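You operate a simulated robot arm through the tools that you are given. There is no shell and no other tool.

You are at the controls of a simulated robot arm. One attempt, no reset.

JOB
Clear the adding machine, then add the costs on sheets 25 and 32.

It is judged by the outcome, as a careful person would: the job done as asked, and still so three seconds after it is handed in. It fails if anything else is knocked over, pushed out of place, dropped, spilled or broken. Flat cloth is picked up by pressing the open fingertips on it (5 to 10 N) and closing them slowly along it; thin cloth reads only 2 to 8 mm in the jaws.

ROBOT AND FRAMES
A 7-joint arm with a fingered hand, fixed in place. Base frame: the origin is at the foot of the arm, x ahead of it, y to its left, z up; the work surface is at about z = 74. Units: cm, rad, N and s.
Its first joint turns from -2.897 to 2.897 rad. Payload 3.7 kg.
Tool frame: the origin (TCP) lies between the finger pads and is the grasp point; the fingertips stand 2.5 cm ahead of it; z points along the fingers, y is the line along which they close. Largest opening 8.8 cm; the body of the gripper starts 2.9 cm behind the TCP. The gripper is a hand of 5 fingers: y runs from the thumb to the fingers, the wrist lies at [-1.3, -10.6, -17.4] in the tool frame.
Orientation is that of the tool frame in the base frame, as a unit quaternion [x, y, z, w]. With the fingers straight down and the wrist toward the robot, the tool's x, y and z point along [0, 1, 0], [1, 0, 0] and [0, 0, -1] of the base frame.

CONTROLS
- The arm moves only by the tool arm_command. Its argument "series" is a list of rows, each a list of 2 entries, a list of its own where there are three numbers: the shift along the tool's x, y, z in units of 25 mm (1.0 is 25 mm), then the turn, a rotation vector about the tool's x, y, z in units of 6 degrees (1.0 is 6 degrees). In form: [[[x, y, z], [wx, wy, wz]], ...]. A call has 1 to 20 rows; each row shifts and turns the commanded pose from where the row before left it, along the tool's axes as they then stand. A call with a number of a shift or a turn outside -1 to 1 is refused whole. Rows are played at 5 a second. More than 5 cm and 0.15 rad between two rows, and nothing of the call is played. A pose out of reach is approached as far as the arm can. The call stops where the force on the tool passes 40 N (or 10 N more than at its start, if that is more) or the arm is blocked; 0.2 s more then pass. In this call time passes only in rows, and 0.2 s behind the last. The reply holds the time, the measured pose of the TCP, the force on the tool along the base axes, the opening and the grip force, in the units named above and with some noise, with the torque about the TCP (base axes, N m) and any sound that the robot's microphone picked up.
- Cameras (640 x 400 px; columns grow to the right, rows downward): "scene" is fixed at [40.14, -65.02, 152.38]; the picture's right is [1.00, -0.01, 0.00], its down [-0.01, -0.50, -0.87] and it looks along [0.01, 0.87, -0.50] (base axes); focal length 317 px, centre (320, 200). "wrist" rides on the gripper at [5.9, -7.9, -10.5] in the tool frame; the picture's right is [-0.73, 0.32, -0.61], its down [-0.62, -0.68, 0.38] and it looks along [-0.29, 0.66, 0.70] (tool axes); focal length 234 px, centre (320, 200). There is no depth. A picture from a camera that has moved, and an enlarged one, comes with that camera's place and axes in the base frame and with its lens.
- get_image(camera): a new picture of that camera. No time passes.
- finger_targets(index, middle, ring, little, thumb_bend, thumb_turn): sets how far each is bent, from 0 (flat) to 1 (curled in); at 0.3 the hand is open as for a grip, at 0.7 the pads meet at the TCP. One left out holds its place. A second passes; each finger stops where it meets its share of the squeeze, and holds until it gets a number again. It is the only way to open and close the hand. It gives what a move gives, with no picture; readings hold the bend of each and the force on index, middle, ring, little, thumb and palm. thumb_turn goes from beside the hand (0) to across from the fingers (1), as for a grip.
- enlarge(camera, box): a new picture of the part [left, top, right, bottom] of that camera's present view, enlarged. No time passes.
- hand_in(): hands the job in; it is judged then, once.

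Places have to be worked out from the pictures, the camera data and where the tool is seen. Open the gripper and draw the arm clear of the work before you hand the job in, unless the task says otherwise.

The tools are called after "Call:" by a JSON object that holds its "api" and its "payload". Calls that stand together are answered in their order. arm_command: Moves the arm, as the interface text tells. Its arguments: {"type":"object","properties":{"series":{"type":"array"}},"required":["series"]} The other tools are called the same way: finger_targets (index, middle, ring, little, thumb_bend, thumb_turn) moves the fingers one by one; get_image (camera) takes a picture; enlarge (camera, box) takes an enlarged picture of a part of a camera's view; hand_in () hands the job in.

At the start:

```text
time_s: 0.0
tcp_pos: [41.85, 49.91, 104.97]
tcp_rot: [0.707, 0.707, 0.0, 0.001]
force: [-0.3, -0.1, 0.0]
moment: [0.0, -0.03, 0.01]
width: 8.77
finger_force: 0.1
shape: jaw
bend: [0.3, 0.3, 0.3, 0.3, 0.3, 0.98]
finger forces: [0.0, 0.0, 0.1, 0.0, 0.1, 0.1]
```

scene: 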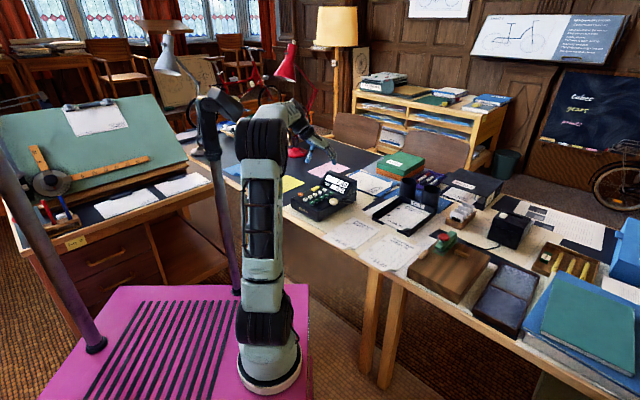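
wrist: 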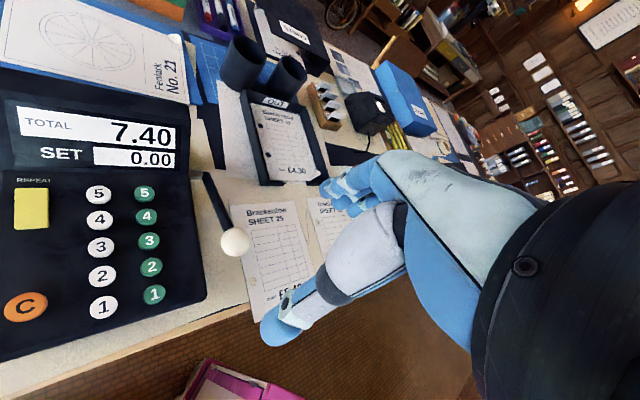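

The wrist view shows an adding machine with a TOTAL of 7.40, SET 0.00, keys, a lever with a white ball, and sheets. I'll enlarge several parts to read everything.

Call:
{"api": "enlarge", "payload": {"camera": "wrist", "box": [0, 80, 260, 380]}}

Call:
{"api": "enlarge", "payload": {"camera": "wrist", "box": [200, 80, 400, 350]}}

Call:
{"api": "enlarge", "payload": {"camera": "scene", "box": [270, 140, 470, 280]}}

Call:
{"api": "enlarge", "payload": {"camera": "scene", "box": [420, 160, 640, 380]}}

```text
1.33 times, centred on (130, 230) of wrist
camera zoom: at [33.92, 55.65, 115.46], right [0.32, -0.73, 0.61], down [-0.68, -0.62, -0.38], along [0.66, -0.29, -0.7], focal length 312 px, centre (573, 160)
```

zoom: 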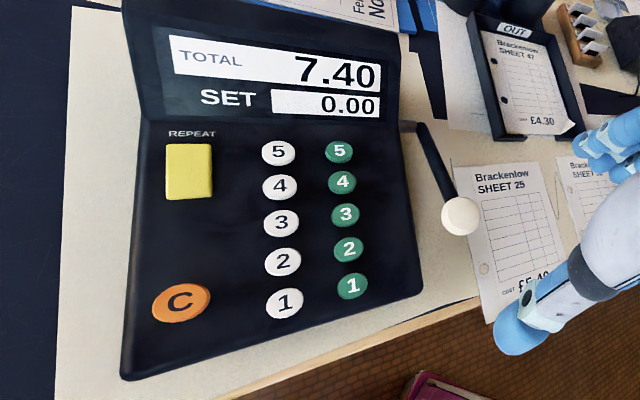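

```text
1.48 times, centred on (300, 215) of wrist
camera zoom: at [33.92, 55.65, 115.46], right [0.32, -0.73, 0.61], down [-0.68, -0.62, -0.38], along [0.66, -0.29, -0.7], focal length 347 px, centre (350, 178)
```

zoom: 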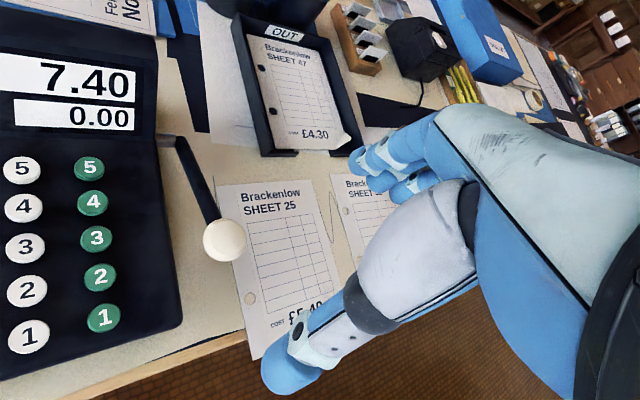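

```text
2.86 times, centred on (370, 210) of scene
camera zoom: at [40.14, -65.02, 152.38], right [1.0, -0.01, 0.0], down [-0.01, -0.5, -0.87], along [0.01, 0.87, -0.5], focal length 906 px, centre (177, 171)
```

zoom: 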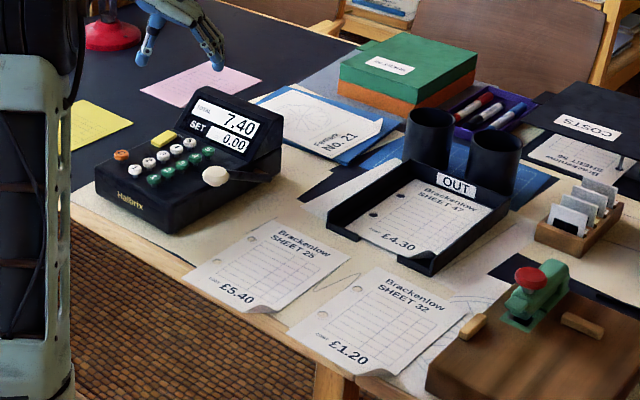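

```text
1.82 times, centred on (530, 270) of scene
camera zoom: at [40.14, -65.02, 152.38], right [1.0, -0.01, 0.0], down [-0.01, -0.5, -0.87], along [0.01, 0.87, -0.5], focal length 576 px, centre (-62, 73)
```

zoom: 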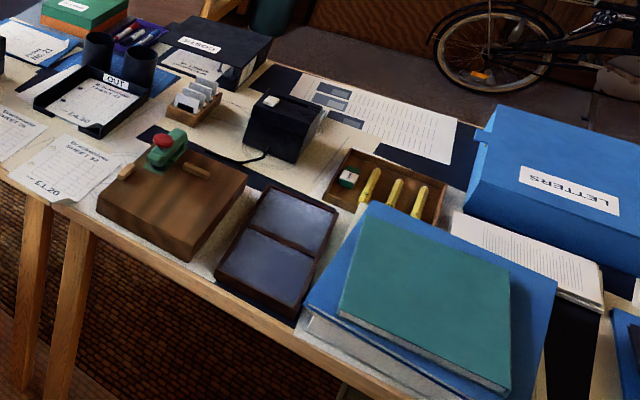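

I'll read the two sheets closely and get a sharp look at the machine.

Call:
{"api": "enlarge", "payload": {"camera": "scene", "box": [325, 210, 435, 280]}}

Call:
{"api": "enlarge", "payload": {"camera": "scene", "box": [295, 165, 375, 225]}}

Call:
{"api": "enlarge", "payload": {"camera": "scene", "box": [180, 80, 380, 200]}}

```text
5.71 times, centred on (380, 245) of scene
camera zoom: at [40.14, -65.02, 152.38], right [1.0, -0.01, 0.0], down [-0.01, -0.5, -0.87], along [0.01, 0.87, -0.5], focal length 1812 px, centre (-23, -57)
```

zoom: 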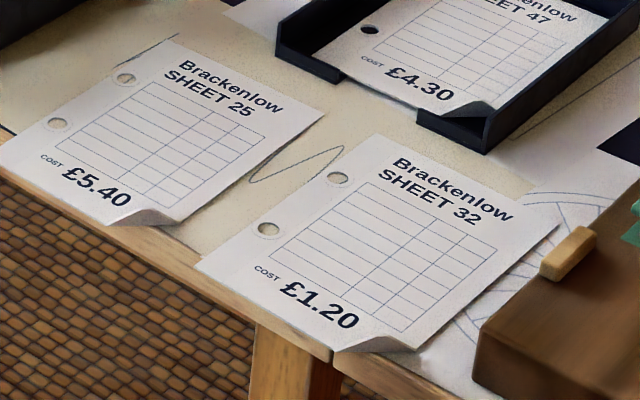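

```text
6.67 times, centred on (335, 195) of scene
camera zoom: at [40.14, -65.02, 152.38], right [1.0, -0.01, 0.0], down [-0.01, -0.5, -0.87], along [0.01, 0.87, -0.5], focal length 2113 px, centre (220, 233)
```

zoom: 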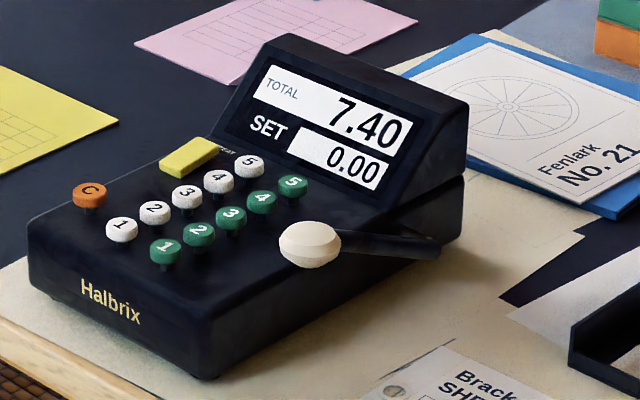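

```text
3.20 times, centred on (280, 140) of scene
camera zoom: at [40.14, -65.02, 152.38], right [1.0, -0.01, 0.0], down [-0.01, -0.5, -0.87], along [0.01, 0.87, -0.5], focal length 1014 px, centre (448, 392)
```

zoom: 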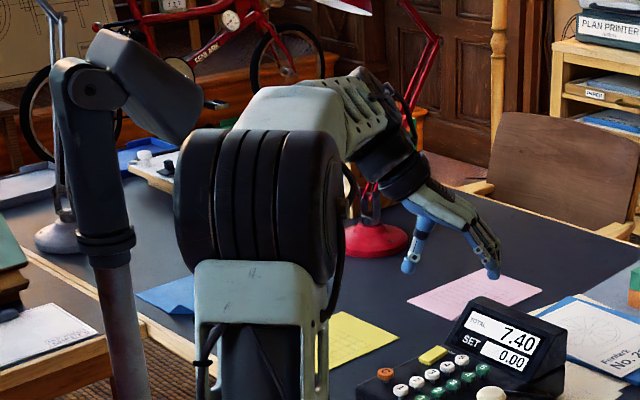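

Sheet 25 costs £5.40 and sheet 32 costs £1.20, so after clearing, the total should end at 6.60. I place the key tops near z≈81.8, with C at (32.7, 62.7), white keys from (35.0, 58.0) to (43.8, 66.6), green keys from (38.0, 55.1) to (46.75, 63.7), and the lever ball near (47.2, 51.4, 84.3). First I'll shape the hand into a pointing finger, high above the table.

Call:
{"api": "finger_targets", "payload": {"index": 0.2, "middle": 1, "ring": 1, "little": 1, "thumb_bend": 0, "thumb_turn": 0}}

```text
time_s: 1.0
tcp_pos: [41.85, 49.84, 105.01]
tcp_rot: [0.707, 0.707, 0.0, 0.001]
force: [0.1, -0.2, -1.0]
moment: [-0.01, -0.01, -0.01]
width: 13.4
finger_force: 0.1
shape: fingers
bend: [0.2, 1.0, 1.0, 1.0, 0.0, 0.0]
finger forces: [0.1, 0.1, 0.0, 0.0, 0.1, 0.0]
```

The hand is now shaped for pointing; I'll look at it from both cameras to find the index fingertip.

Call:
{"api": "get_image", "payload": {"camera": "wrist"}}

Call:
{"api": "enlarge", "payload": {"camera": "scene", "box": [260, 80, 380, 180]}}

```text
taken
camera wrist: at [33.92, 55.65, 115.46], right [0.32, -0.73, 0.61], down [-0.68, -0.62, -0.38], along [0.66, -0.29, -0.7], focal length 234 px, centre (320, 200)
```

wrist: 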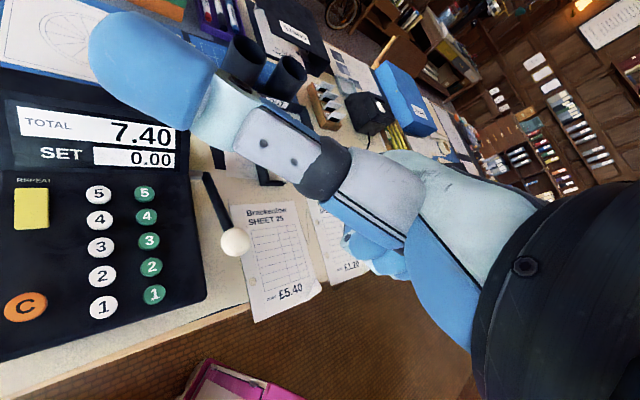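

```text
4.00 times, centred on (320, 130) of scene
camera zoom: at [40.14, -65.02, 152.38], right [1.0, -0.01, 0.0], down [-0.01, -0.5, -0.87], along [0.01, 0.87, -0.5], focal length 1268 px, centre (320, 480)
```

zoom: 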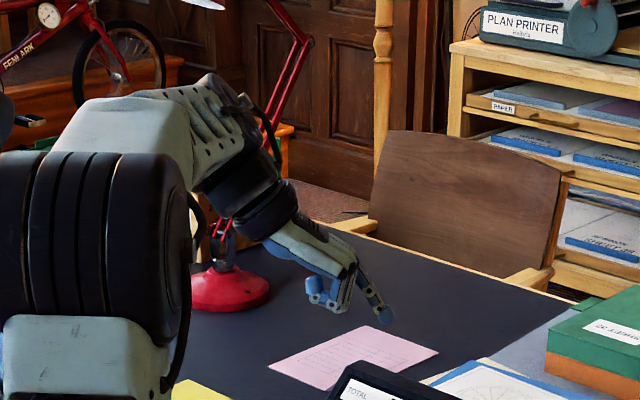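

The thumb now sticks out across the camera's view. I'll fold it in toward the curled fingers so only the index stands out.

Call:
{"api": "finger_targets", "payload": {"thumb_bend": 1, "thumb_turn": 0.5}}

Call:
{"api": "get_image", "payload": {"camera": "wrist"}}

Call:
{"api": "enlarge", "payload": {"camera": "scene", "box": [300, 110, 364, 180]}}

```text
time_s: 2.0
tcp_pos: [41.86, 49.94, 104.97]
tcp_rot: [0.707, 0.707, 0.0, 0.0]
force: [-0.3, -0.1, 0.5]
moment: [-0.02, 0.01, 0.02]
width: 3.1
finger_force: 0.1
shape: fingers
bend: [0.2, 1.0, 1.0, 1.0, 1.0, 0.51]
finger forces: [0.0, 0.1, 0.0, 0.0, 0.1, 0.0]
```

```text
taken
camera wrist: at [33.92, 55.65, 115.46], right [0.32, -0.73, 0.61], down [-0.68, -0.62, -0.38], along [0.66, -0.29, -0.7], focal length 234 px, centre (320, 200)
```

wrist: 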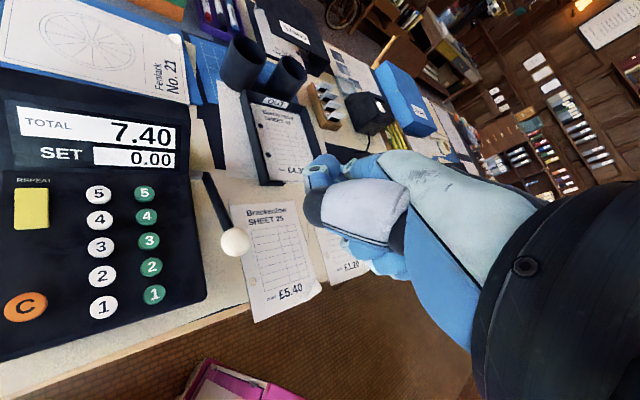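

```text
5.71 times, centred on (332, 145) of scene
camera zoom: at [40.14, -65.02, 152.38], right [1.0, -0.01, 0.0], down [-0.01, -0.5, -0.87], along [0.01, 0.87, -0.5], focal length 1812 px, centre (251, 514)
```

zoom: 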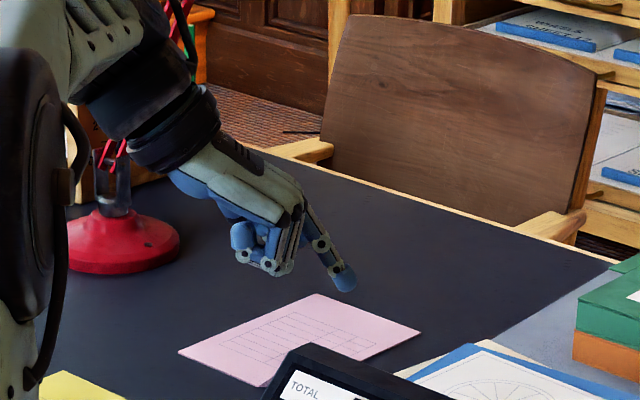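

The thumb is folded out of the way. I'll enlarge the wrist view around the index fingertip for triangulation.

Call:
{"api": "enlarge", "payload": {"camera": "wrist", "box": [280, 130, 420, 290]}}

Call:
{"api": "enlarge", "payload": {"camera": "scene", "box": [320, 140, 344, 165]}}

```text
2.50 times, centred on (350, 210) of wrist
camera zoom: at [33.92, 55.65, 115.46], right [0.32, -0.73, 0.61], down [-0.68, -0.62, -0.38], along [0.66, -0.29, -0.7], focal length 585 px, centre (245, 175)
```

zoom: 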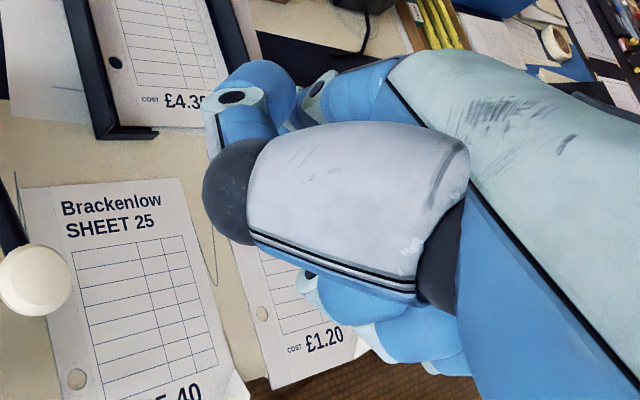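

```text
16.00 times, centred on (332, 152) of scene
camera zoom: at [40.14, -65.02, 152.38], right [1.0, -0.01, 0.0], down [-0.01, -0.5, -0.87], along [0.01, 0.87, -0.5], focal length 5072 px, centre (128, 960)
```

zoom: 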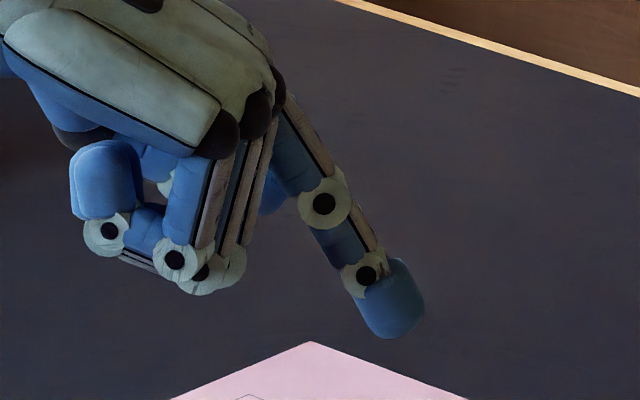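

The index tip seems to be about 6 cm along tool y and 2 cm along tool z, but the folded thumb hides it from the wrist camera. I'll swing the thumb across, where it was at the start, so that the tip is visible.

Call:
{"api": "finger_targets", "payload": {"thumb_bend": 0.4, "thumb_turn": 1}}

Call:
{"api": "enlarge", "payload": {"camera": "wrist", "box": [240, 110, 420, 350]}}

Call:
{"api": "enlarge", "payload": {"camera": "scene", "box": [310, 135, 344, 165]}}

```text
time_s: 3.0
tcp_pos: [41.72, 49.86, 104.95]
tcp_rot: [0.707, 0.707, 0.0, 0.0]
force: [0.0, -0.7, -0.1]
moment: [0.01, 0.01, 0.02]
width: 8.62
finger_force: 0.1
shape: fingers
bend: [0.2, 1.0, 1.0, 1.0, 0.4, 0.99]
finger forces: [0.0, 0.1, 0.0, 0.0, 0.0, 0.1]
```

```text
1.67 times, centred on (330, 230) of wrist
camera zoom: at [33.92, 55.65, 115.46], right [0.32, -0.73, 0.61], down [-0.68, -0.62, -0.38], along [0.66, -0.29, -0.7], focal length 390 px, centre (303, 150)
```

zoom: 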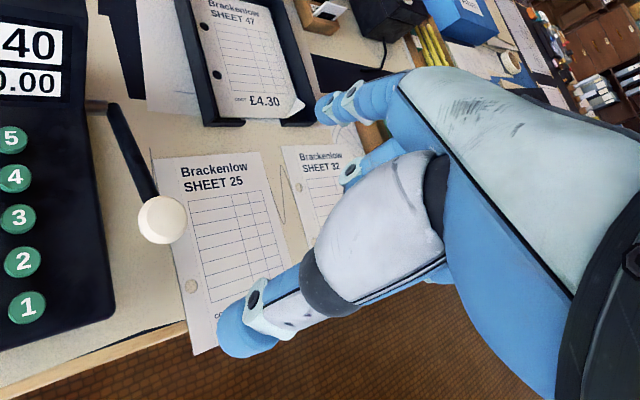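

```text
13.33 times, centred on (327, 150) of scene
camera zoom: at [40.14, -65.02, 152.38], right [1.0, -0.01, 0.0], down [-0.01, -0.5, -0.87], along [0.01, 0.87, -0.5], focal length 4227 px, centre (227, 867)
```

zoom: 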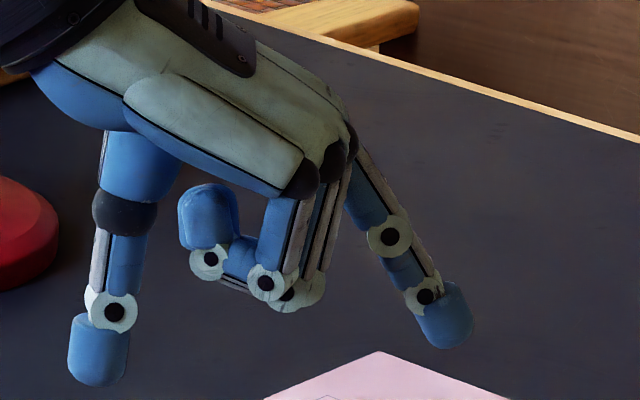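

The fingertip triangulates to about (+1.0, +6.0, +1.9) cm in the tool frame. I'll yaw the tool 45° to line up with the machine, then tilt it 24° so that the index points down and the other digits stay well above it.

Call:
{"api": "arm_command", "payload": {"series": [[[0, 0, 0], [0, 0, -0.94]], [[0, 0, 0], [0, 0, -0.94]], [[0, 0, 0], [0, 0, -0.94]], [[0, 0, 0], [0, 0, -0.94]], [[0, 0, 0], [0, 0, -0.94]], [[0, 0, 0], [0, 0, -0.94]], [[0, 0, 0], [0, 0, -0.94]], [[0, 0, 0], [0, 0, -0.94]], [[0, 0, 0], [1, 0, 0]], [[0, 0, 0], [1, 0, 0]], [[0, 0, 0], [1, 0, 0]], [[0, 0, 0], [1, 0, 0]]]}}

Call:
{"api": "get_image", "payload": {"camera": "wrist"}}

Call:
{"api": "enlarge", "payload": {"camera": "scene", "box": [270, 110, 390, 230]}}

```text
time_s: 5.6
tcp_pos: [41.89, 49.89, 104.99]
tcp_rot: [0.373, 0.904, -0.192, -0.08]
force: [0.6, 0.7, 1.2]
moment: [-0.02, -0.01, 0.0]
width: 8.62
finger_force: 0.1
shape: fingers
bend: [0.2, 1.0, 1.0, 1.0, 0.4, 0.99]
finger forces: [0.1, 0.0, 0.0, 0.0, 0.1, 0.1]
```

```text
taken
camera wrist: at [35.63, 51.85, 117.79], right [0.9, -0.13, 0.42], down [-0.11, -0.99, -0.07], along [0.43, 0.02, -0.9], focal length 234 px, centre (320, 200)
```

wrist: 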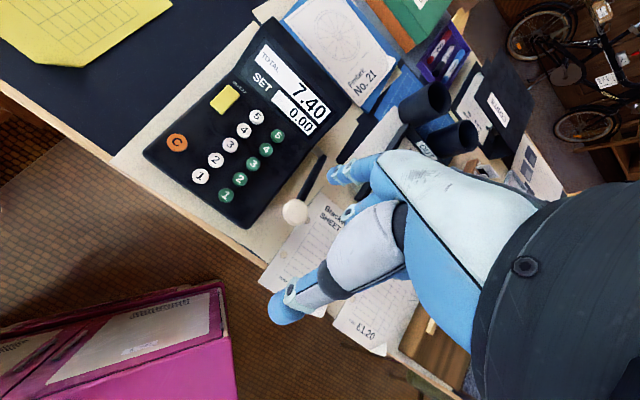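

```text
3.33 times, centred on (330, 170) of scene
camera zoom: at [40.14, -65.02, 152.38], right [1.0, -0.01, 0.0], down [-0.01, -0.5, -0.87], along [0.01, 0.87, -0.5], focal length 1057 px, centre (287, 300)
```

zoom: 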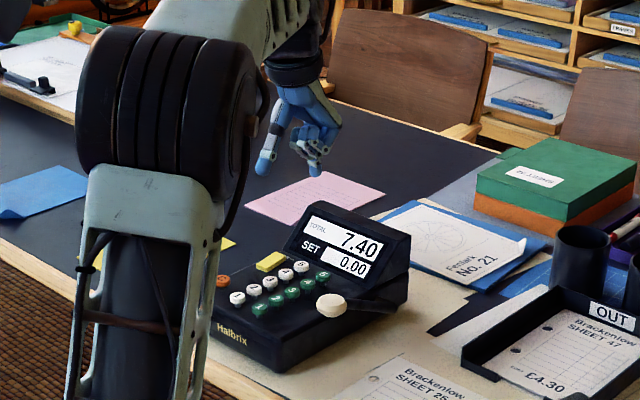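

The refreshed views agree with my key positions, and the fingertip is about where I predicted. I'll move the fingertip to a point about 6 cm above the C key.

Call:
{"api": "arm_command", "payload": {"series": [[[0.582, 0.133, 0.51], [0, 0, 0]], [[0.582, 0.133, 0.51], [0, 0, 0]], [[0.582, 0.133, 0.51], [0, 0, 0]], [[0.582, 0.133, 0.51], [0, 0, 0]], [[0.582, 0.133, 0.51], [0, 0, 0]], [[0.582, 0.133, 0.51], [0, 0, 0]], [[0.582, 0.133, 0.51], [0, 0, 0]], [[0.582, 0.133, 0.51], [0, 0, 0]], [[0.582, 0.133, 0.51], [0, 0, 0]], [[0.582, 0.133, 0.51], [0, 0, 0]]]}}

Call:
{"api": "get_image", "payload": {"camera": "wrist"}}

Call:
{"api": "enlarge", "payload": {"camera": "scene", "box": [270, 130, 370, 230]}}

```text
time_s: 7.8
tcp_pos: [30.04, 58.45, 91.91]
tcp_rot: [0.374, 0.904, -0.192, -0.08]
force: [0.3, -0.1, -0.6]
moment: [0.0, 0.02, -0.03]
width: 8.59
finger_force: 0.0
shape: fingers
bend: [0.2, 1.0, 1.0, 1.0, 0.4, 0.99]
finger forces: [0.0, 0.0, 0.0, 0.0, 0.0, 0.0]
```

```text
taken
camera wrist: at [23.74, 60.46, 104.72], right [0.9, -0.13, 0.42], down [-0.11, -0.99, -0.07], along [0.43, 0.02, -0.9], focal length 234 px, centre (320, 200)
```

wrist: 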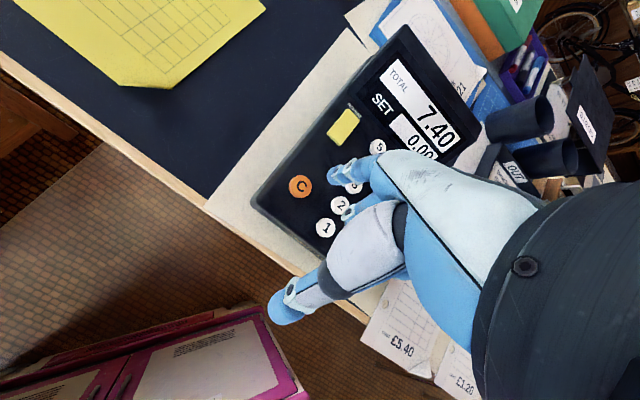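

```text
4.00 times, centred on (320, 180) of scene
camera zoom: at [40.14, -65.02, 152.38], right [1.0, -0.01, 0.0], down [-0.01, -0.5, -0.87], along [0.01, 0.87, -0.5], focal length 1268 px, centre (320, 280)
```

zoom: 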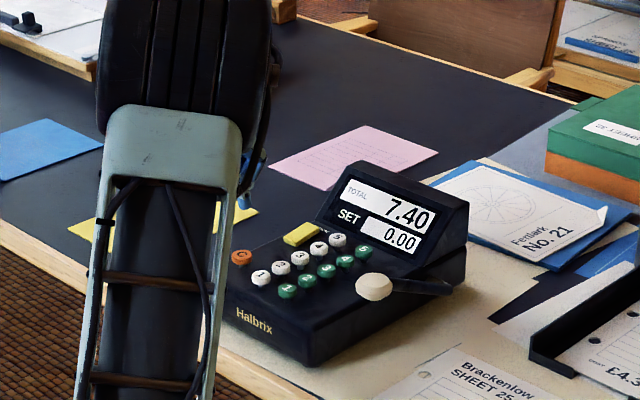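

The fingertip should now hang about 6 cm above C. I'll enlarge both views to check its alignment before going down.

Call:
{"api": "enlarge", "payload": {"camera": "scene", "box": [285, 155, 335, 205]}}

Call:
{"api": "enlarge", "payload": {"camera": "wrist", "box": [260, 110, 400, 260]}}

```text
8.00 times, centred on (310, 180) of scene
camera zoom: at [40.14, -65.02, 152.38], right [1.0, -0.01, 0.0], down [-0.01, -0.5, -0.87], along [0.01, 0.87, -0.5], focal length 2536 px, centre (400, 360)
```

zoom: 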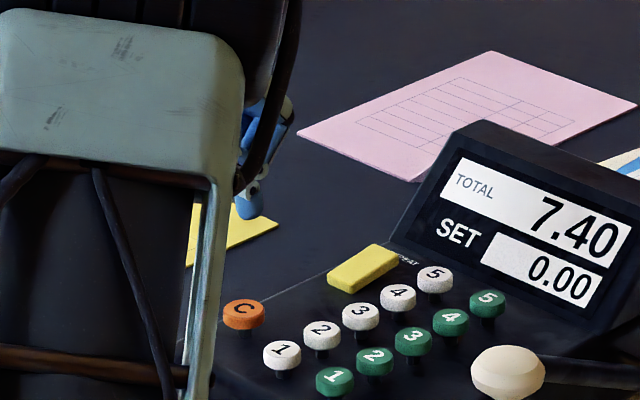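

```text
2.67 times, centred on (330, 185) of wrist
camera zoom: at [23.74, 60.46, 104.72], right [0.9, -0.13, 0.42], down [-0.11, -0.99, -0.07], along [0.43, 0.02, -0.9], focal length 624 px, centre (293, 240)
```

zoom: 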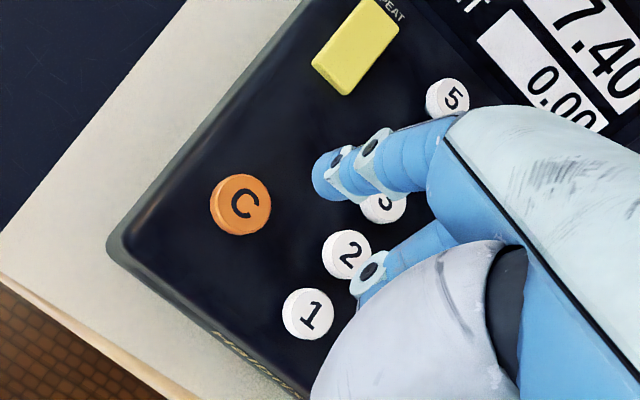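

The fingertip is at about (33.0, 62.5, 88) and C is at (32.7, 62.65). I'll correct by 2–3 mm and go down about 4.5 cm, staying just above the key.

Call:
{"api": "arm_command", "payload": {"series": [[[0.1, 0.183, 0.411], [0, 0, 0]], [[0, 0.183, 0.411], [0, 0, 0]], [[0, 0.183, 0.411], [0, 0, 0]], [[0, 0.183, 0.411], [0, 0, 0]]]}}

Call:
{"api": "enlarge", "payload": {"camera": "wrist", "box": [260, 110, 400, 260]}}

Call:
{"api": "enlarge", "payload": {"camera": "scene", "box": [285, 155, 335, 205]}}

```text
time_s: 8.8
tcp_pos: [29.91, 58.75, 87.51]
tcp_rot: [0.374, 0.904, -0.192, -0.079]
force: [0.8, 0.1, 0.3]
moment: [0.04, -0.01, 0.03]
width: 8.58
finger_force: 0.0
shape: fingers
bend: [0.2, 1.0, 1.0, 1.0, 0.4, 0.99]
finger forces: [0.0, 0.0, 0.1, 0.0, 0.0, 0.0]
```

```text
2.67 times, centred on (330, 185) of wrist
camera zoom: at [23.58, 60.66, 100.3], right [0.9, -0.13, 0.42], down [-0.11, -0.99, -0.07], along [0.43, 0.02, -0.9], focal length 624 px, centre (293, 240)
```

zoom: 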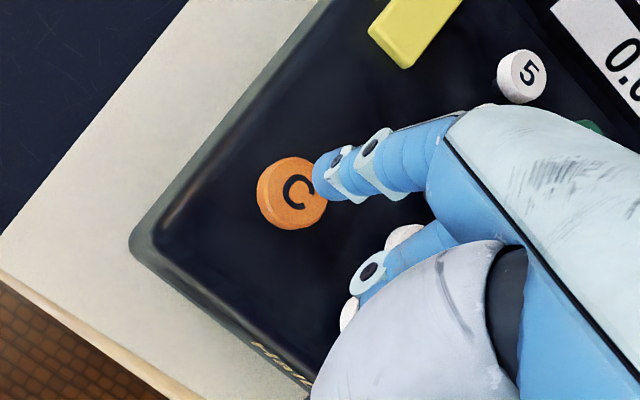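

```text
8.00 times, centred on (310, 180) of scene
camera zoom: at [40.14, -65.02, 152.38], right [1.0, -0.01, 0.0], down [-0.01, -0.5, -0.87], along [0.01, 0.87, -0.5], focal length 2536 px, centre (400, 360)
```

zoom: 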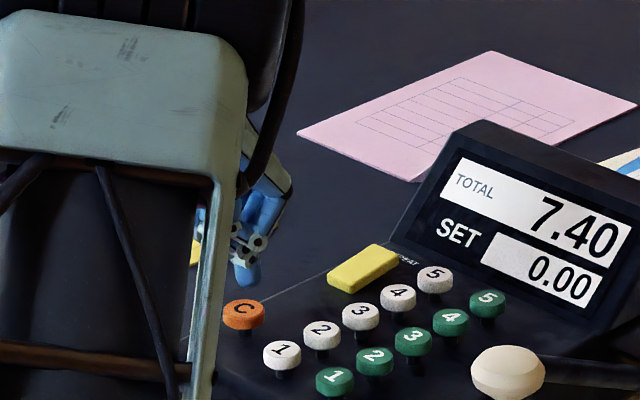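

The tip bottom is about 1.4 cm above C and slightly beyond its centre. I'll shift it back 3 mm and creep down 1.2 cm.

Call:
{"api": "arm_command", "payload": {"series": [[[0, -0.061, 0.159], [0, 0, 0]], [[0, 0.049, 0.11], [0, 0, 0]], [[0, 0.049, 0.11], [0, 0, 0]], [[0, 0.049, 0.11], [0, 0, 0]]]}}

Call:
{"api": "enlarge", "payload": {"camera": "wrist", "box": [260, 110, 400, 260]}}

Call:
{"api": "enlarge", "payload": {"camera": "scene", "box": [285, 155, 335, 205]}}

```text
time_s: 9.8
tcp_pos: [29.7, 58.46, 86.26]
tcp_rot: [0.374, 0.904, -0.192, -0.079]
force: [-0.3, 0.3, 0.4]
moment: [0.02, 0.0, -0.02]
width: 8.59
finger_force: 0.2
shape: fingers
bend: [0.2, 1.0, 1.0, 1.0, 0.4, 0.99]
finger forces: [0.0, 0.0, 0.0, 0.0, 0.0, 0.0]
```

```text
2.67 times, centred on (330, 185) of wrist
camera zoom: at [23.32, 60.46, 99.06], right [0.9, -0.13, 0.42], down [-0.11, -0.99, -0.07], along [0.43, 0.02, -0.9], focal length 624 px, centre (293, 240)
```

zoom: 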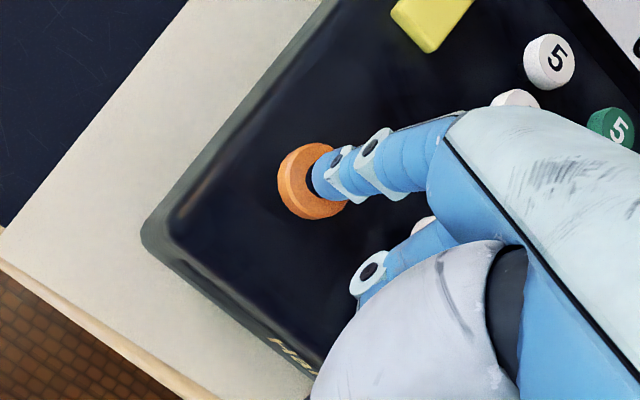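

```text
8.00 times, centred on (310, 180) of scene
camera zoom: at [40.14, -65.02, 152.38], right [1.0, -0.01, 0.0], down [-0.01, -0.5, -0.87], along [0.01, 0.87, -0.5], focal length 2536 px, centre (400, 360)
```

zoom: 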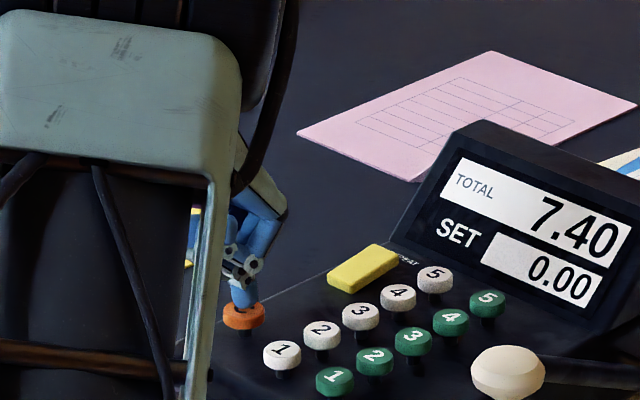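

The tip is right over C with no contact force yet. I'll press on in small steps.

Call:
{"api": "arm_command", "payload": {"series": [[[0, 0.0244, 0.0548], [0, 0, 0]], [[0, 0.0244, 0.0548], [0, 0, 0]], [[0, 0.0244, 0.0548], [0, 0, 0]]]}}

Call:
{"api": "enlarge", "payload": {"camera": "scene", "box": [285, 155, 335, 205]}}

```text
time_s: 10.6
tcp_pos: [29.59, 58.51, 85.8]
tcp_rot: [0.374, 0.904, -0.192, -0.08]
force: [-0.5, 0.5, 1.0]
moment: [0.08, -0.01, 0.01]
width: 8.61
finger_force: 0.5
shape: fingers
bend: [0.2, 1.0, 1.0, 1.0, 0.4, 0.99]
finger forces: [1.4, 0.0, 0.1, 0.0, 0.0, 0.1]
```

```text
8.00 times, centred on (310, 180) of scene
camera zoom: at [40.14, -65.02, 152.38], right [1.0, -0.01, 0.0], down [-0.01, -0.5, -0.87], along [0.01, 0.87, -0.5], focal length 2536 px, centre (400, 360)
```

zoom: 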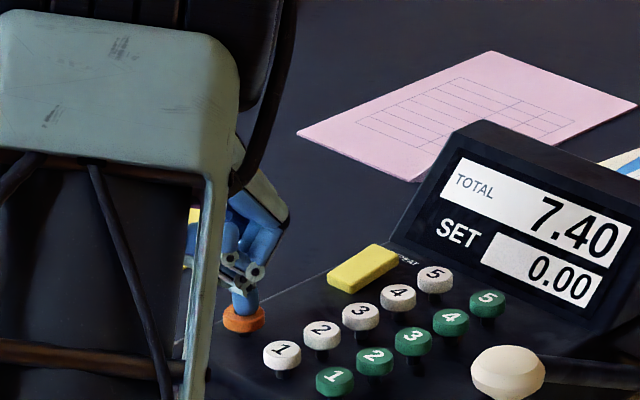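

The index now reads 1.4 N on the key and C has just begun to sink. I'll press further.

Call:
{"api": "arm_command", "payload": {"series": [[[0, 0.0244, 0.0548], [0, 0, 0]], [[0, 0.0244, 0.0548], [0, 0, 0]], [[0, 0.0244, 0.0548], [0, 0, 0]]]}}

Call:
{"api": "enlarge", "payload": {"camera": "scene", "box": [285, 155, 335, 205]}}

```text
time_s: 11.4
tcp_pos: [29.62, 58.48, 85.34]
tcp_rot: [0.373, 0.904, -0.193, -0.079]
force: [0.3, -1.6, 3.7]
moment: [0.2, -0.14, -0.03]
width: 8.61
finger_force: 2.2
shape: fingers
bend: [0.2, 1.0, 1.0, 1.0, 0.4, 0.99]
finger forces: [4.3, 0.1, 0.0, 0.1, 0.0, 0.1]
heard: click
```

```text
8.00 times, centred on (310, 180) of scene
camera zoom: at [40.14, -65.02, 152.38], right [1.0, -0.01, 0.0], down [-0.01, -0.5, -0.87], along [0.01, 0.87, -0.5], focal length 2536 px, centre (400, 360)
```

zoom: 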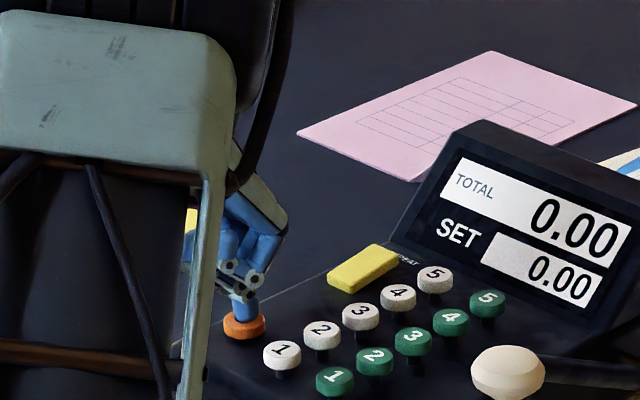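

A click was heard and the display shows TOTAL 0.00 and SET 0.00, so the machine is cleared. I'll lift 4 cm and move over to white key 5.

Call:
{"api": "arm_command", "payload": {"series": [[[0, -0.217, -0.487], [0, 0, 0]], [[0, -0.217, -0.487], [0, 0, 0]], [[0, -0.217, -0.487], [0, 0, 0]], [[-0.337, 0.648, -0.289], [0, 0, 0]], [[-0.337, 0.648, -0.289], [0, 0, 0]], [[-0.337, 0.648, -0.289], [0, 0, 0]], [[-0.337, 0.648, -0.289], [0, 0, 0]], [[-0.337, 0.648, -0.289], [0, 0, 0]], [[-0.337, 0.648, -0.289], [0, 0, 0]]]}}

Call:
{"api": "enlarge", "payload": {"camera": "wrist", "box": [220, 90, 400, 260]}}

Call:
{"api": "enlarge", "payload": {"camera": "scene", "box": [285, 145, 375, 225]}}

```text
time_s: 13.4
tcp_pos: [40.75, 62.53, 89.07]
tcp_rot: [0.374, 0.904, -0.192, -0.079]
force: [0.9, 0.2, 0.3]
moment: [0.06, -0.01, 0.05]
width: 8.63
finger_force: 0.1
shape: fingers
bend: [0.2, 1.0, 1.0, 1.0, 0.4, 0.99]
finger forces: [0.0, 0.0, 0.1, 0.0, 0.0, 0.1]
```

```text
2.35 times, centred on (310, 175) of wrist
camera zoom: at [34.43, 64.47, 101.92], right [0.9, -0.13, 0.42], down [-0.11, -0.99, -0.07], along [0.43, 0.02, -0.9], focal length 551 px, centre (344, 259)
```

zoom: 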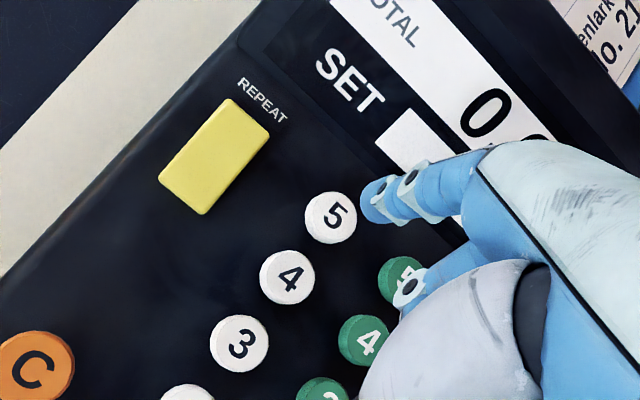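

```text
5.00 times, centred on (330, 185) of scene
camera zoom: at [40.14, -65.02, 152.38], right [1.0, -0.01, 0.0], down [-0.01, -0.5, -0.87], along [0.01, 0.87, -0.5], focal length 1585 px, centre (270, 275)
```

zoom: 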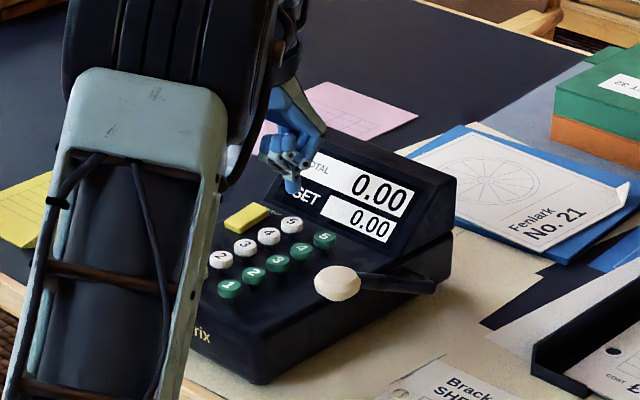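

The tip is about 3 cm above white 5 and 2–3 mm too far in y. I'll correct that and go down 2.8 cm to just above the key.

Call:
{"api": "arm_command", "payload": {"series": [[[-0.07, 0.026, 0.234], [0, 0, 0]], [[0, 0.0912, 0.2046], [0, 0, 0]], [[0, 0.0912, 0.2046], [0, 0, 0]], [[0, 0.0912, 0.2046], [0, 0, 0]], [[0, 0.0912, 0.2046], [0, 0, 0]]]}}

Call:
{"api": "enlarge", "payload": {"camera": "wrist", "box": [220, 90, 400, 260]}}

Call:
{"api": "enlarge", "payload": {"camera": "scene", "box": [295, 155, 355, 215]}}

```text
time_s: 14.6
tcp_pos: [40.69, 62.26, 86.58]
tcp_rot: [0.374, 0.904, -0.192, -0.079]
force: [-1.2, 0.6, 0.4]
moment: [0.01, -0.02, -0.03]
width: 8.62
finger_force: 0.1
shape: fingers
bend: [0.2, 1.0, 1.0, 1.0, 0.4, 0.99]
finger forces: [0.0, 0.0, 0.0, 0.0, 0.0, 0.0]
```

```text
2.35 times, centred on (310, 175) of wrist
camera zoom: at [34.47, 64.23, 99.31], right [0.9, -0.13, 0.42], down [-0.11, -0.99, -0.07], along [0.43, 0.02, -0.9], focal length 551 px, centre (344, 259)
```

zoom: 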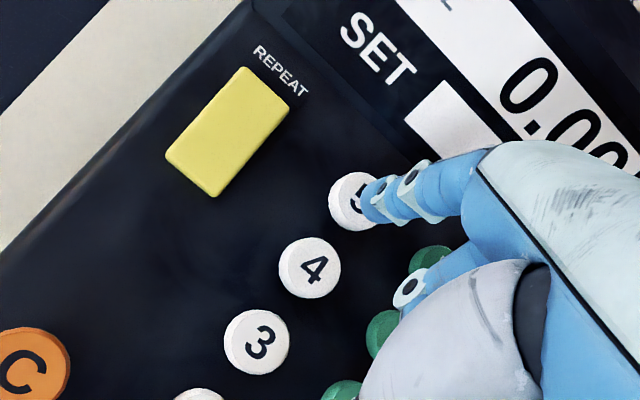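

```text
6.67 times, centred on (325, 185) of scene
camera zoom: at [40.14, -65.02, 152.38], right [1.0, -0.01, 0.0], down [-0.01, -0.5, -0.87], along [0.01, 0.87, -0.5], focal length 2113 px, centre (287, 300)
```

zoom: 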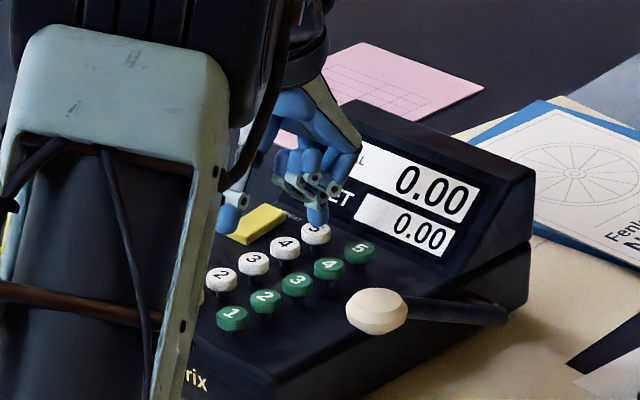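

The tip is centred over white 5, with only a few mm of gap. I'll press in 1.5 mm steps.

Call:
{"api": "arm_command", "payload": {"series": [[[0, 0.0244, 0.0548], [0, 0, 0]], [[0, 0.0244, 0.0548], [0, 0, 0]], [[0, 0.0244, 0.0548], [0, 0, 0]], [[0, 0.0244, 0.0548], [0, 0, 0]], [[0, 0.0244, 0.0548], [0, 0, 0]], [[0, 0.0244, 0.0548], [0, 0, 0]]]}}

Call:
{"api": "enlarge", "payload": {"camera": "scene", "box": [295, 155, 355, 215]}}

```text
time_s: 16.0
tcp_pos: [40.75, 62.27, 85.53]
tcp_rot: [0.373, 0.904, -0.191, -0.08]
force: [0.1, -1.3, 1.5]
moment: [0.1, -0.09, -0.06]
width: 8.65
finger_force: 0.8
shape: fingers
bend: [0.2, 1.0, 1.0, 1.0, 0.4, 0.99]
finger forces: [2.5, 0.1, 0.1, 0.0, 0.0, 0.0]
heard: click
```

```text
6.67 times, centred on (325, 185) of scene
camera zoom: at [40.14, -65.02, 152.38], right [1.0, -0.01, 0.0], down [-0.01, -0.5, -0.87], along [0.01, 0.87, -0.5], focal length 2113 px, centre (287, 300)
```

zoom: 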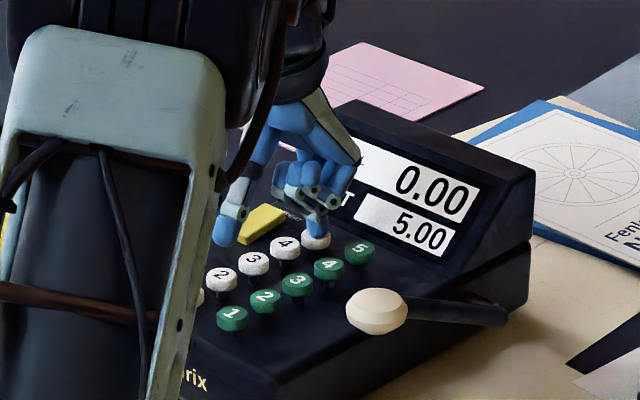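

SET now reads 5.00, so the white column is pounds and the green column should be tens of pence. I'll lift 3 cm and move to green 4.

Call:
{"api": "arm_command", "payload": {"series": [[[0, -0.163, -0.3654], [0, 0, 0]], [[0, -0.163, -0.3654], [0, 0, 0]], [[0, -0.163, -0.3654], [0, 0, 0]], [[-0.418, -0.2836, 0.1264], [0, 0, 0]], [[-0.418, -0.2836, 0.1264], [0, 0, 0]], [[-0.418, -0.2836, 0.1264], [0, 0, 0]], [[-0.418, -0.2836, 0.1264], [0, 0, 0]]]}}

Call:
{"api": "enlarge", "payload": {"camera": "wrist", "box": [220, 90, 400, 260]}}

Call:
{"api": "enlarge", "payload": {"camera": "scene", "box": [295, 155, 355, 215]}}

```text
time_s: 17.6
tcp_pos: [41.56, 57.01, 88.43]
tcp_rot: [0.374, 0.904, -0.192, -0.08]
force: [-0.2, 0.4, -0.4]
moment: [0.02, 0.02, -0.02]
width: 8.6
finger_force: 0.2
shape: fingers
bend: [0.2, 1.0, 1.0, 1.0, 0.4, 0.99]
finger forces: [0.1, 0.1, 0.0, 0.1, 0.0, 0.1]
```

```text
2.35 times, centred on (310, 175) of wrist
camera zoom: at [35.21, 59.0, 101.31], right [0.9, -0.13, 0.42], down [-0.11, -0.99, -0.07], along [0.43, 0.02, -0.9], focal length 551 px, centre (344, 259)
```

zoom: 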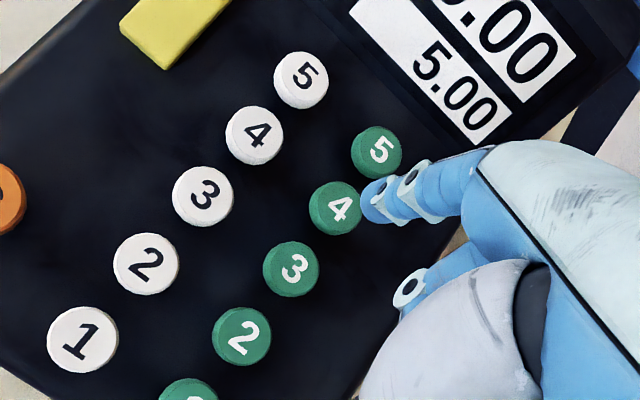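

```text
6.67 times, centred on (325, 185) of scene
camera zoom: at [40.14, -65.02, 152.38], right [1.0, -0.01, 0.0], down [-0.01, -0.5, -0.87], along [0.01, 0.87, -0.5], focal length 2113 px, centre (287, 300)
```

zoom: 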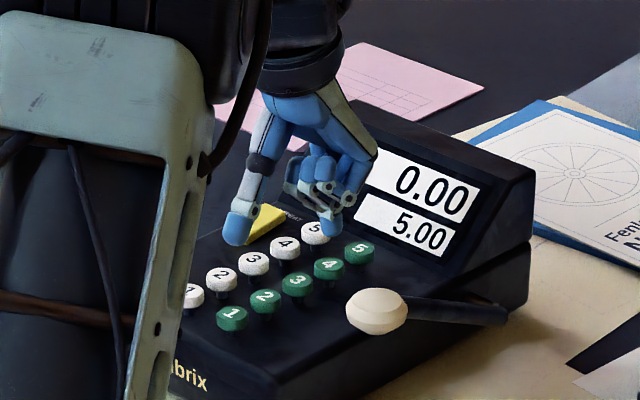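

The tip lines up with green 4, with about 2.4 cm left to go. I'll go down 2 cm, then press in small steps.

Call:
{"api": "arm_command", "payload": {"series": [[[0, 0.0814, 0.1827], [0, 0, 0]], [[0, 0.0814, 0.1827], [0, 0, 0]], [[0, 0.0814, 0.1827], [0, 0, 0]], [[0, 0.0814, 0.1827], [0, 0, 0]]]}}

Call:
{"api": "enlarge", "payload": {"camera": "wrist", "box": [220, 90, 400, 260]}}

Call:
{"api": "enlarge", "payload": {"camera": "scene", "box": [295, 155, 355, 215]}}

```text
time_s: 18.6
tcp_pos: [41.49, 57.03, 86.49]
tcp_rot: [0.374, 0.904, -0.192, -0.08]
force: [0.4, -0.5, 0.1]
moment: [0.0, -0.01, 0.02]
width: 8.63
finger_force: 0.0
shape: fingers
bend: [0.2, 1.0, 1.0, 1.0, 0.4, 0.99]
finger forces: [0.1, 0.0, 0.0, 0.0, 0.0, 0.0]
```

```text
2.35 times, centred on (310, 175) of wrist
camera zoom: at [35.16, 59.09, 99.27], right [0.9, -0.13, 0.42], down [-0.11, -0.99, -0.07], along [0.43, 0.02, -0.9], focal length 551 px, centre (344, 259)
```

zoom: 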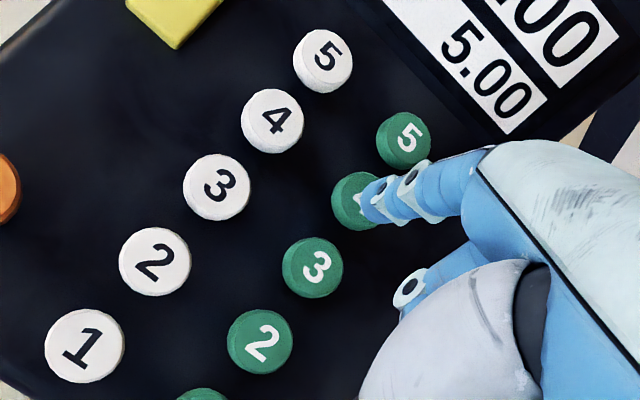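

```text
6.67 times, centred on (325, 185) of scene
camera zoom: at [40.14, -65.02, 152.38], right [1.0, -0.01, 0.0], down [-0.01, -0.5, -0.87], along [0.01, 0.87, -0.5], focal length 2113 px, centre (287, 300)
```

zoom: 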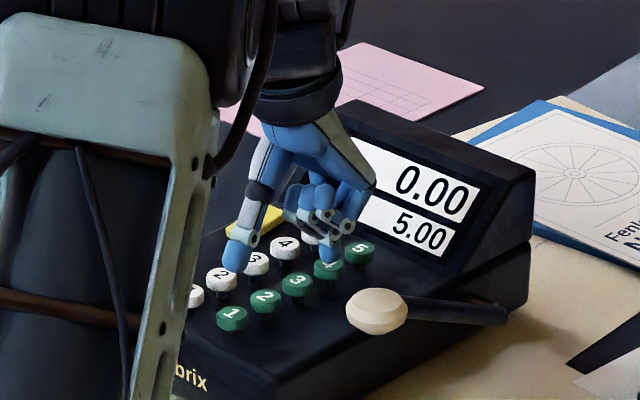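

The tip is on line with green 4, and the thumb is about 3.5 cm above the keys. I'll press now.

Call:
{"api": "arm_command", "payload": {"series": [[[0, 0.0244, 0.0548], [0, 0, 0]], [[0, 0.0244, 0.0548], [0, 0, 0]], [[0, 0.0244, 0.0548], [0, 0, 0]], [[0, 0.0244, 0.0548], [0, 0, 0]], [[0, 0.0244, 0.0548], [0, 0, 0]], [[0, 0.0244, 0.0548], [0, 0, 0]]]}}

Call:
{"api": "enlarge", "payload": {"camera": "scene", "box": [295, 155, 355, 215]}}

```text
time_s: 20.0
tcp_pos: [41.54, 57.05, 85.62]
tcp_rot: [0.373, 0.904, -0.192, -0.079]
force: [0.2, 0.1, 2.3]
moment: [0.13, -0.03, -0.03]
width: 8.62
finger_force: 1.5
shape: fingers
bend: [0.2, 1.0, 1.0, 1.0, 0.4, 0.99]
finger forces: [2.1, 0.0, 0.0, 0.0, 0.0, 0.0]
heard: click
```

```text
6.67 times, centred on (325, 185) of scene
camera zoom: at [40.14, -65.02, 152.38], right [1.0, -0.01, 0.0], down [-0.01, -0.5, -0.87], along [0.01, 0.87, -0.5], focal length 2113 px, centre (287, 300)
```

zoom: 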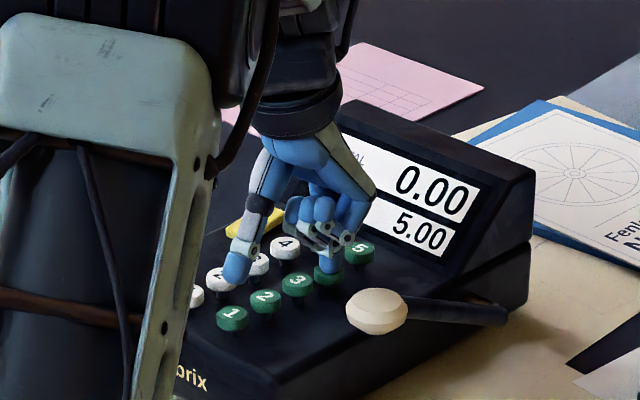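

A click was heard, but the display still looks like 5.00. I'll check it closely before doing anything else.

Call:
{"api": "enlarge", "payload": {"camera": "scene", "box": [320, 170, 350, 195]}}

Call:
{"api": "get_image", "payload": {"camera": "wrist"}}

```text
16.00 times, centred on (335, 182) of scene
camera zoom: at [40.14, -65.02, 152.38], right [1.0, -0.01, 0.0], down [-0.01, -0.5, -0.87], along [0.01, 0.87, -0.5], focal length 5072 px, centre (80, 480)
```

zoom: 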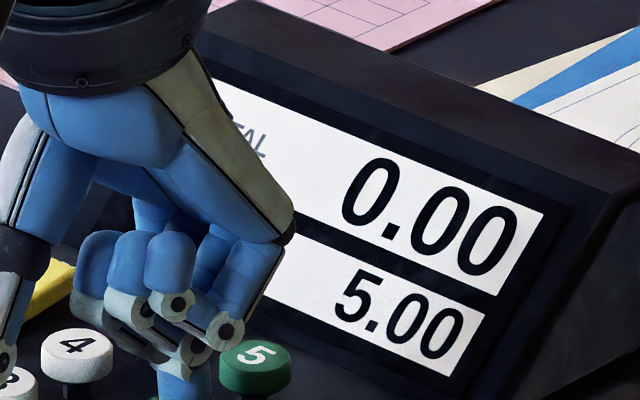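

```text
taken
camera wrist: at [35.15, 59.02, 98.42], right [0.9, -0.13, 0.42], down [-0.11, -0.99, -0.07], along [0.43, 0.02, -0.9], focal length 234 px, centre (320, 200)
```

wrist: 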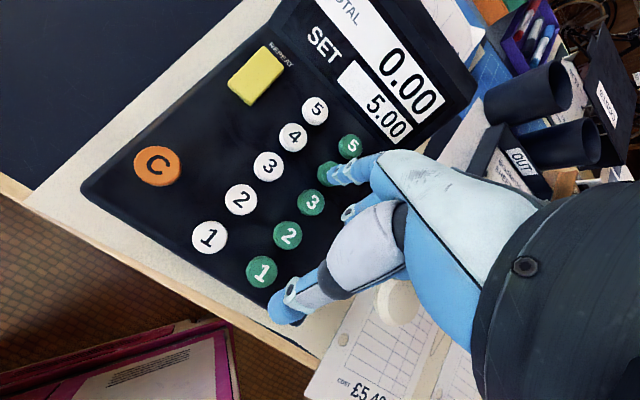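

The SET window still shows 5.00. I'll hold still for a moment in case the display lags.

Call:
{"api": "arm_command", "payload": {"series": [[[0, 0, 0], [0, 0, 0]], [[0, 0, 0], [0, 0, 0]]]}}

Call:
{"api": "enlarge", "payload": {"camera": "scene", "box": [295, 155, 355, 215]}}

```text
time_s: 20.6
tcp_pos: [41.43, 57.09, 85.5]
tcp_rot: [0.373, 0.904, -0.193, -0.079]
force: [0.4, -0.1, 1.8]
moment: [0.1, -0.07, 0.02]
width: 8.65
finger_force: 1.0
shape: fingers
bend: [0.2, 1.0, 1.0, 1.0, 0.4, 0.99]
finger forces: [2.2, 0.1, 0.0, 0.0, 0.1, 0.0]
```

```text
6.67 times, centred on (325, 185) of scene
camera zoom: at [40.14, -65.02, 152.38], right [1.0, -0.01, 0.0], down [-0.01, -0.5, -0.87], along [0.01, 0.87, -0.5], focal length 2113 px, centre (287, 300)
```

zoom: 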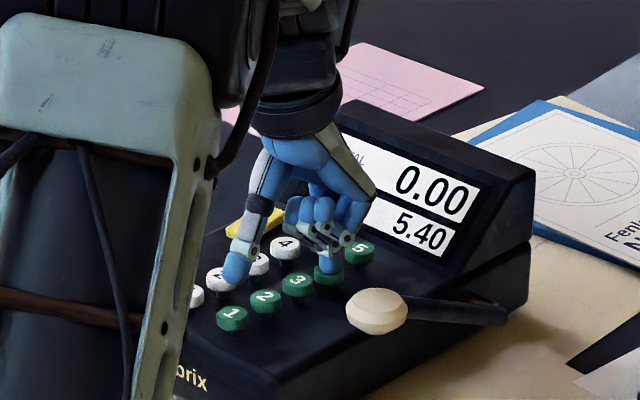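

SET now reads 5.40; the display simply lagged. I'll lift 7 cm and move the fingertip over the lever ball near (47.2, 51.35).

Call:
{"api": "arm_command", "payload": {"series": [[[0, -0.285, -0.639], [0, 0, 0]], [[0, -0.285, -0.639], [0, 0, 0]], [[0, -0.285, -0.639], [0, 0, 0]], [[0, -0.285, -0.639], [0, 0, 0]], [[-0.597, -0.316, 0.141], [0, 0, 0]], [[-0.597, -0.316, 0.141], [0, 0, 0]], [[-0.597, -0.316, 0.141], [0, 0, 0]], [[-0.597, -0.316, 0.141], [0, 0, 0]], [[-0.597, -0.316, 0.141], [0, 0, 0]], [[-0.597, -0.316, 0.141], [0, 0, 0]]]}}

Call:
{"api": "get_image", "payload": {"camera": "wrist"}}

Call:
{"api": "enlarge", "payload": {"camera": "scene", "box": [295, 150, 375, 230]}}

```text
time_s: 22.8
tcp_pos: [44.25, 47.15, 92.71]
tcp_rot: [0.373, 0.904, -0.192, -0.079]
force: [0.5, -0.3, -0.5]
moment: [0.02, 0.01, -0.04]
width: 8.64
finger_force: 0.1
shape: fingers
bend: [0.2, 1.0, 1.0, 1.0, 0.4, 0.99]
finger forces: [0.1, 0.1, 0.1, 0.0, 0.0, 0.0]
```

```text
taken
camera wrist: at [37.92, 49.13, 105.44], right [0.9, -0.13, 0.42], down [-0.11, -0.99, -0.07], along [0.43, 0.02, -0.9], focal length 234 px, centre (320, 200)
```

wrist: 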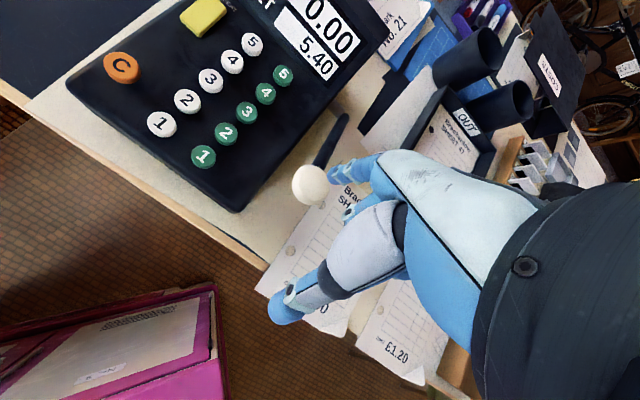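

```text
5.00 times, centred on (335, 190) of scene
camera zoom: at [40.14, -65.02, 152.38], right [1.0, -0.01, 0.0], down [-0.01, -0.5, -0.87], along [0.01, 0.87, -0.5], focal length 1585 px, centre (245, 250)
```

zoom: 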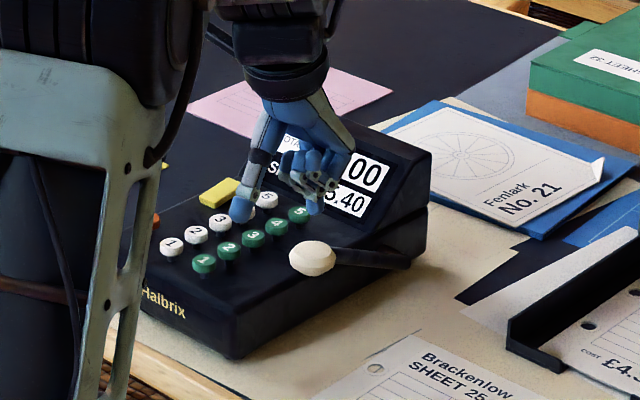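

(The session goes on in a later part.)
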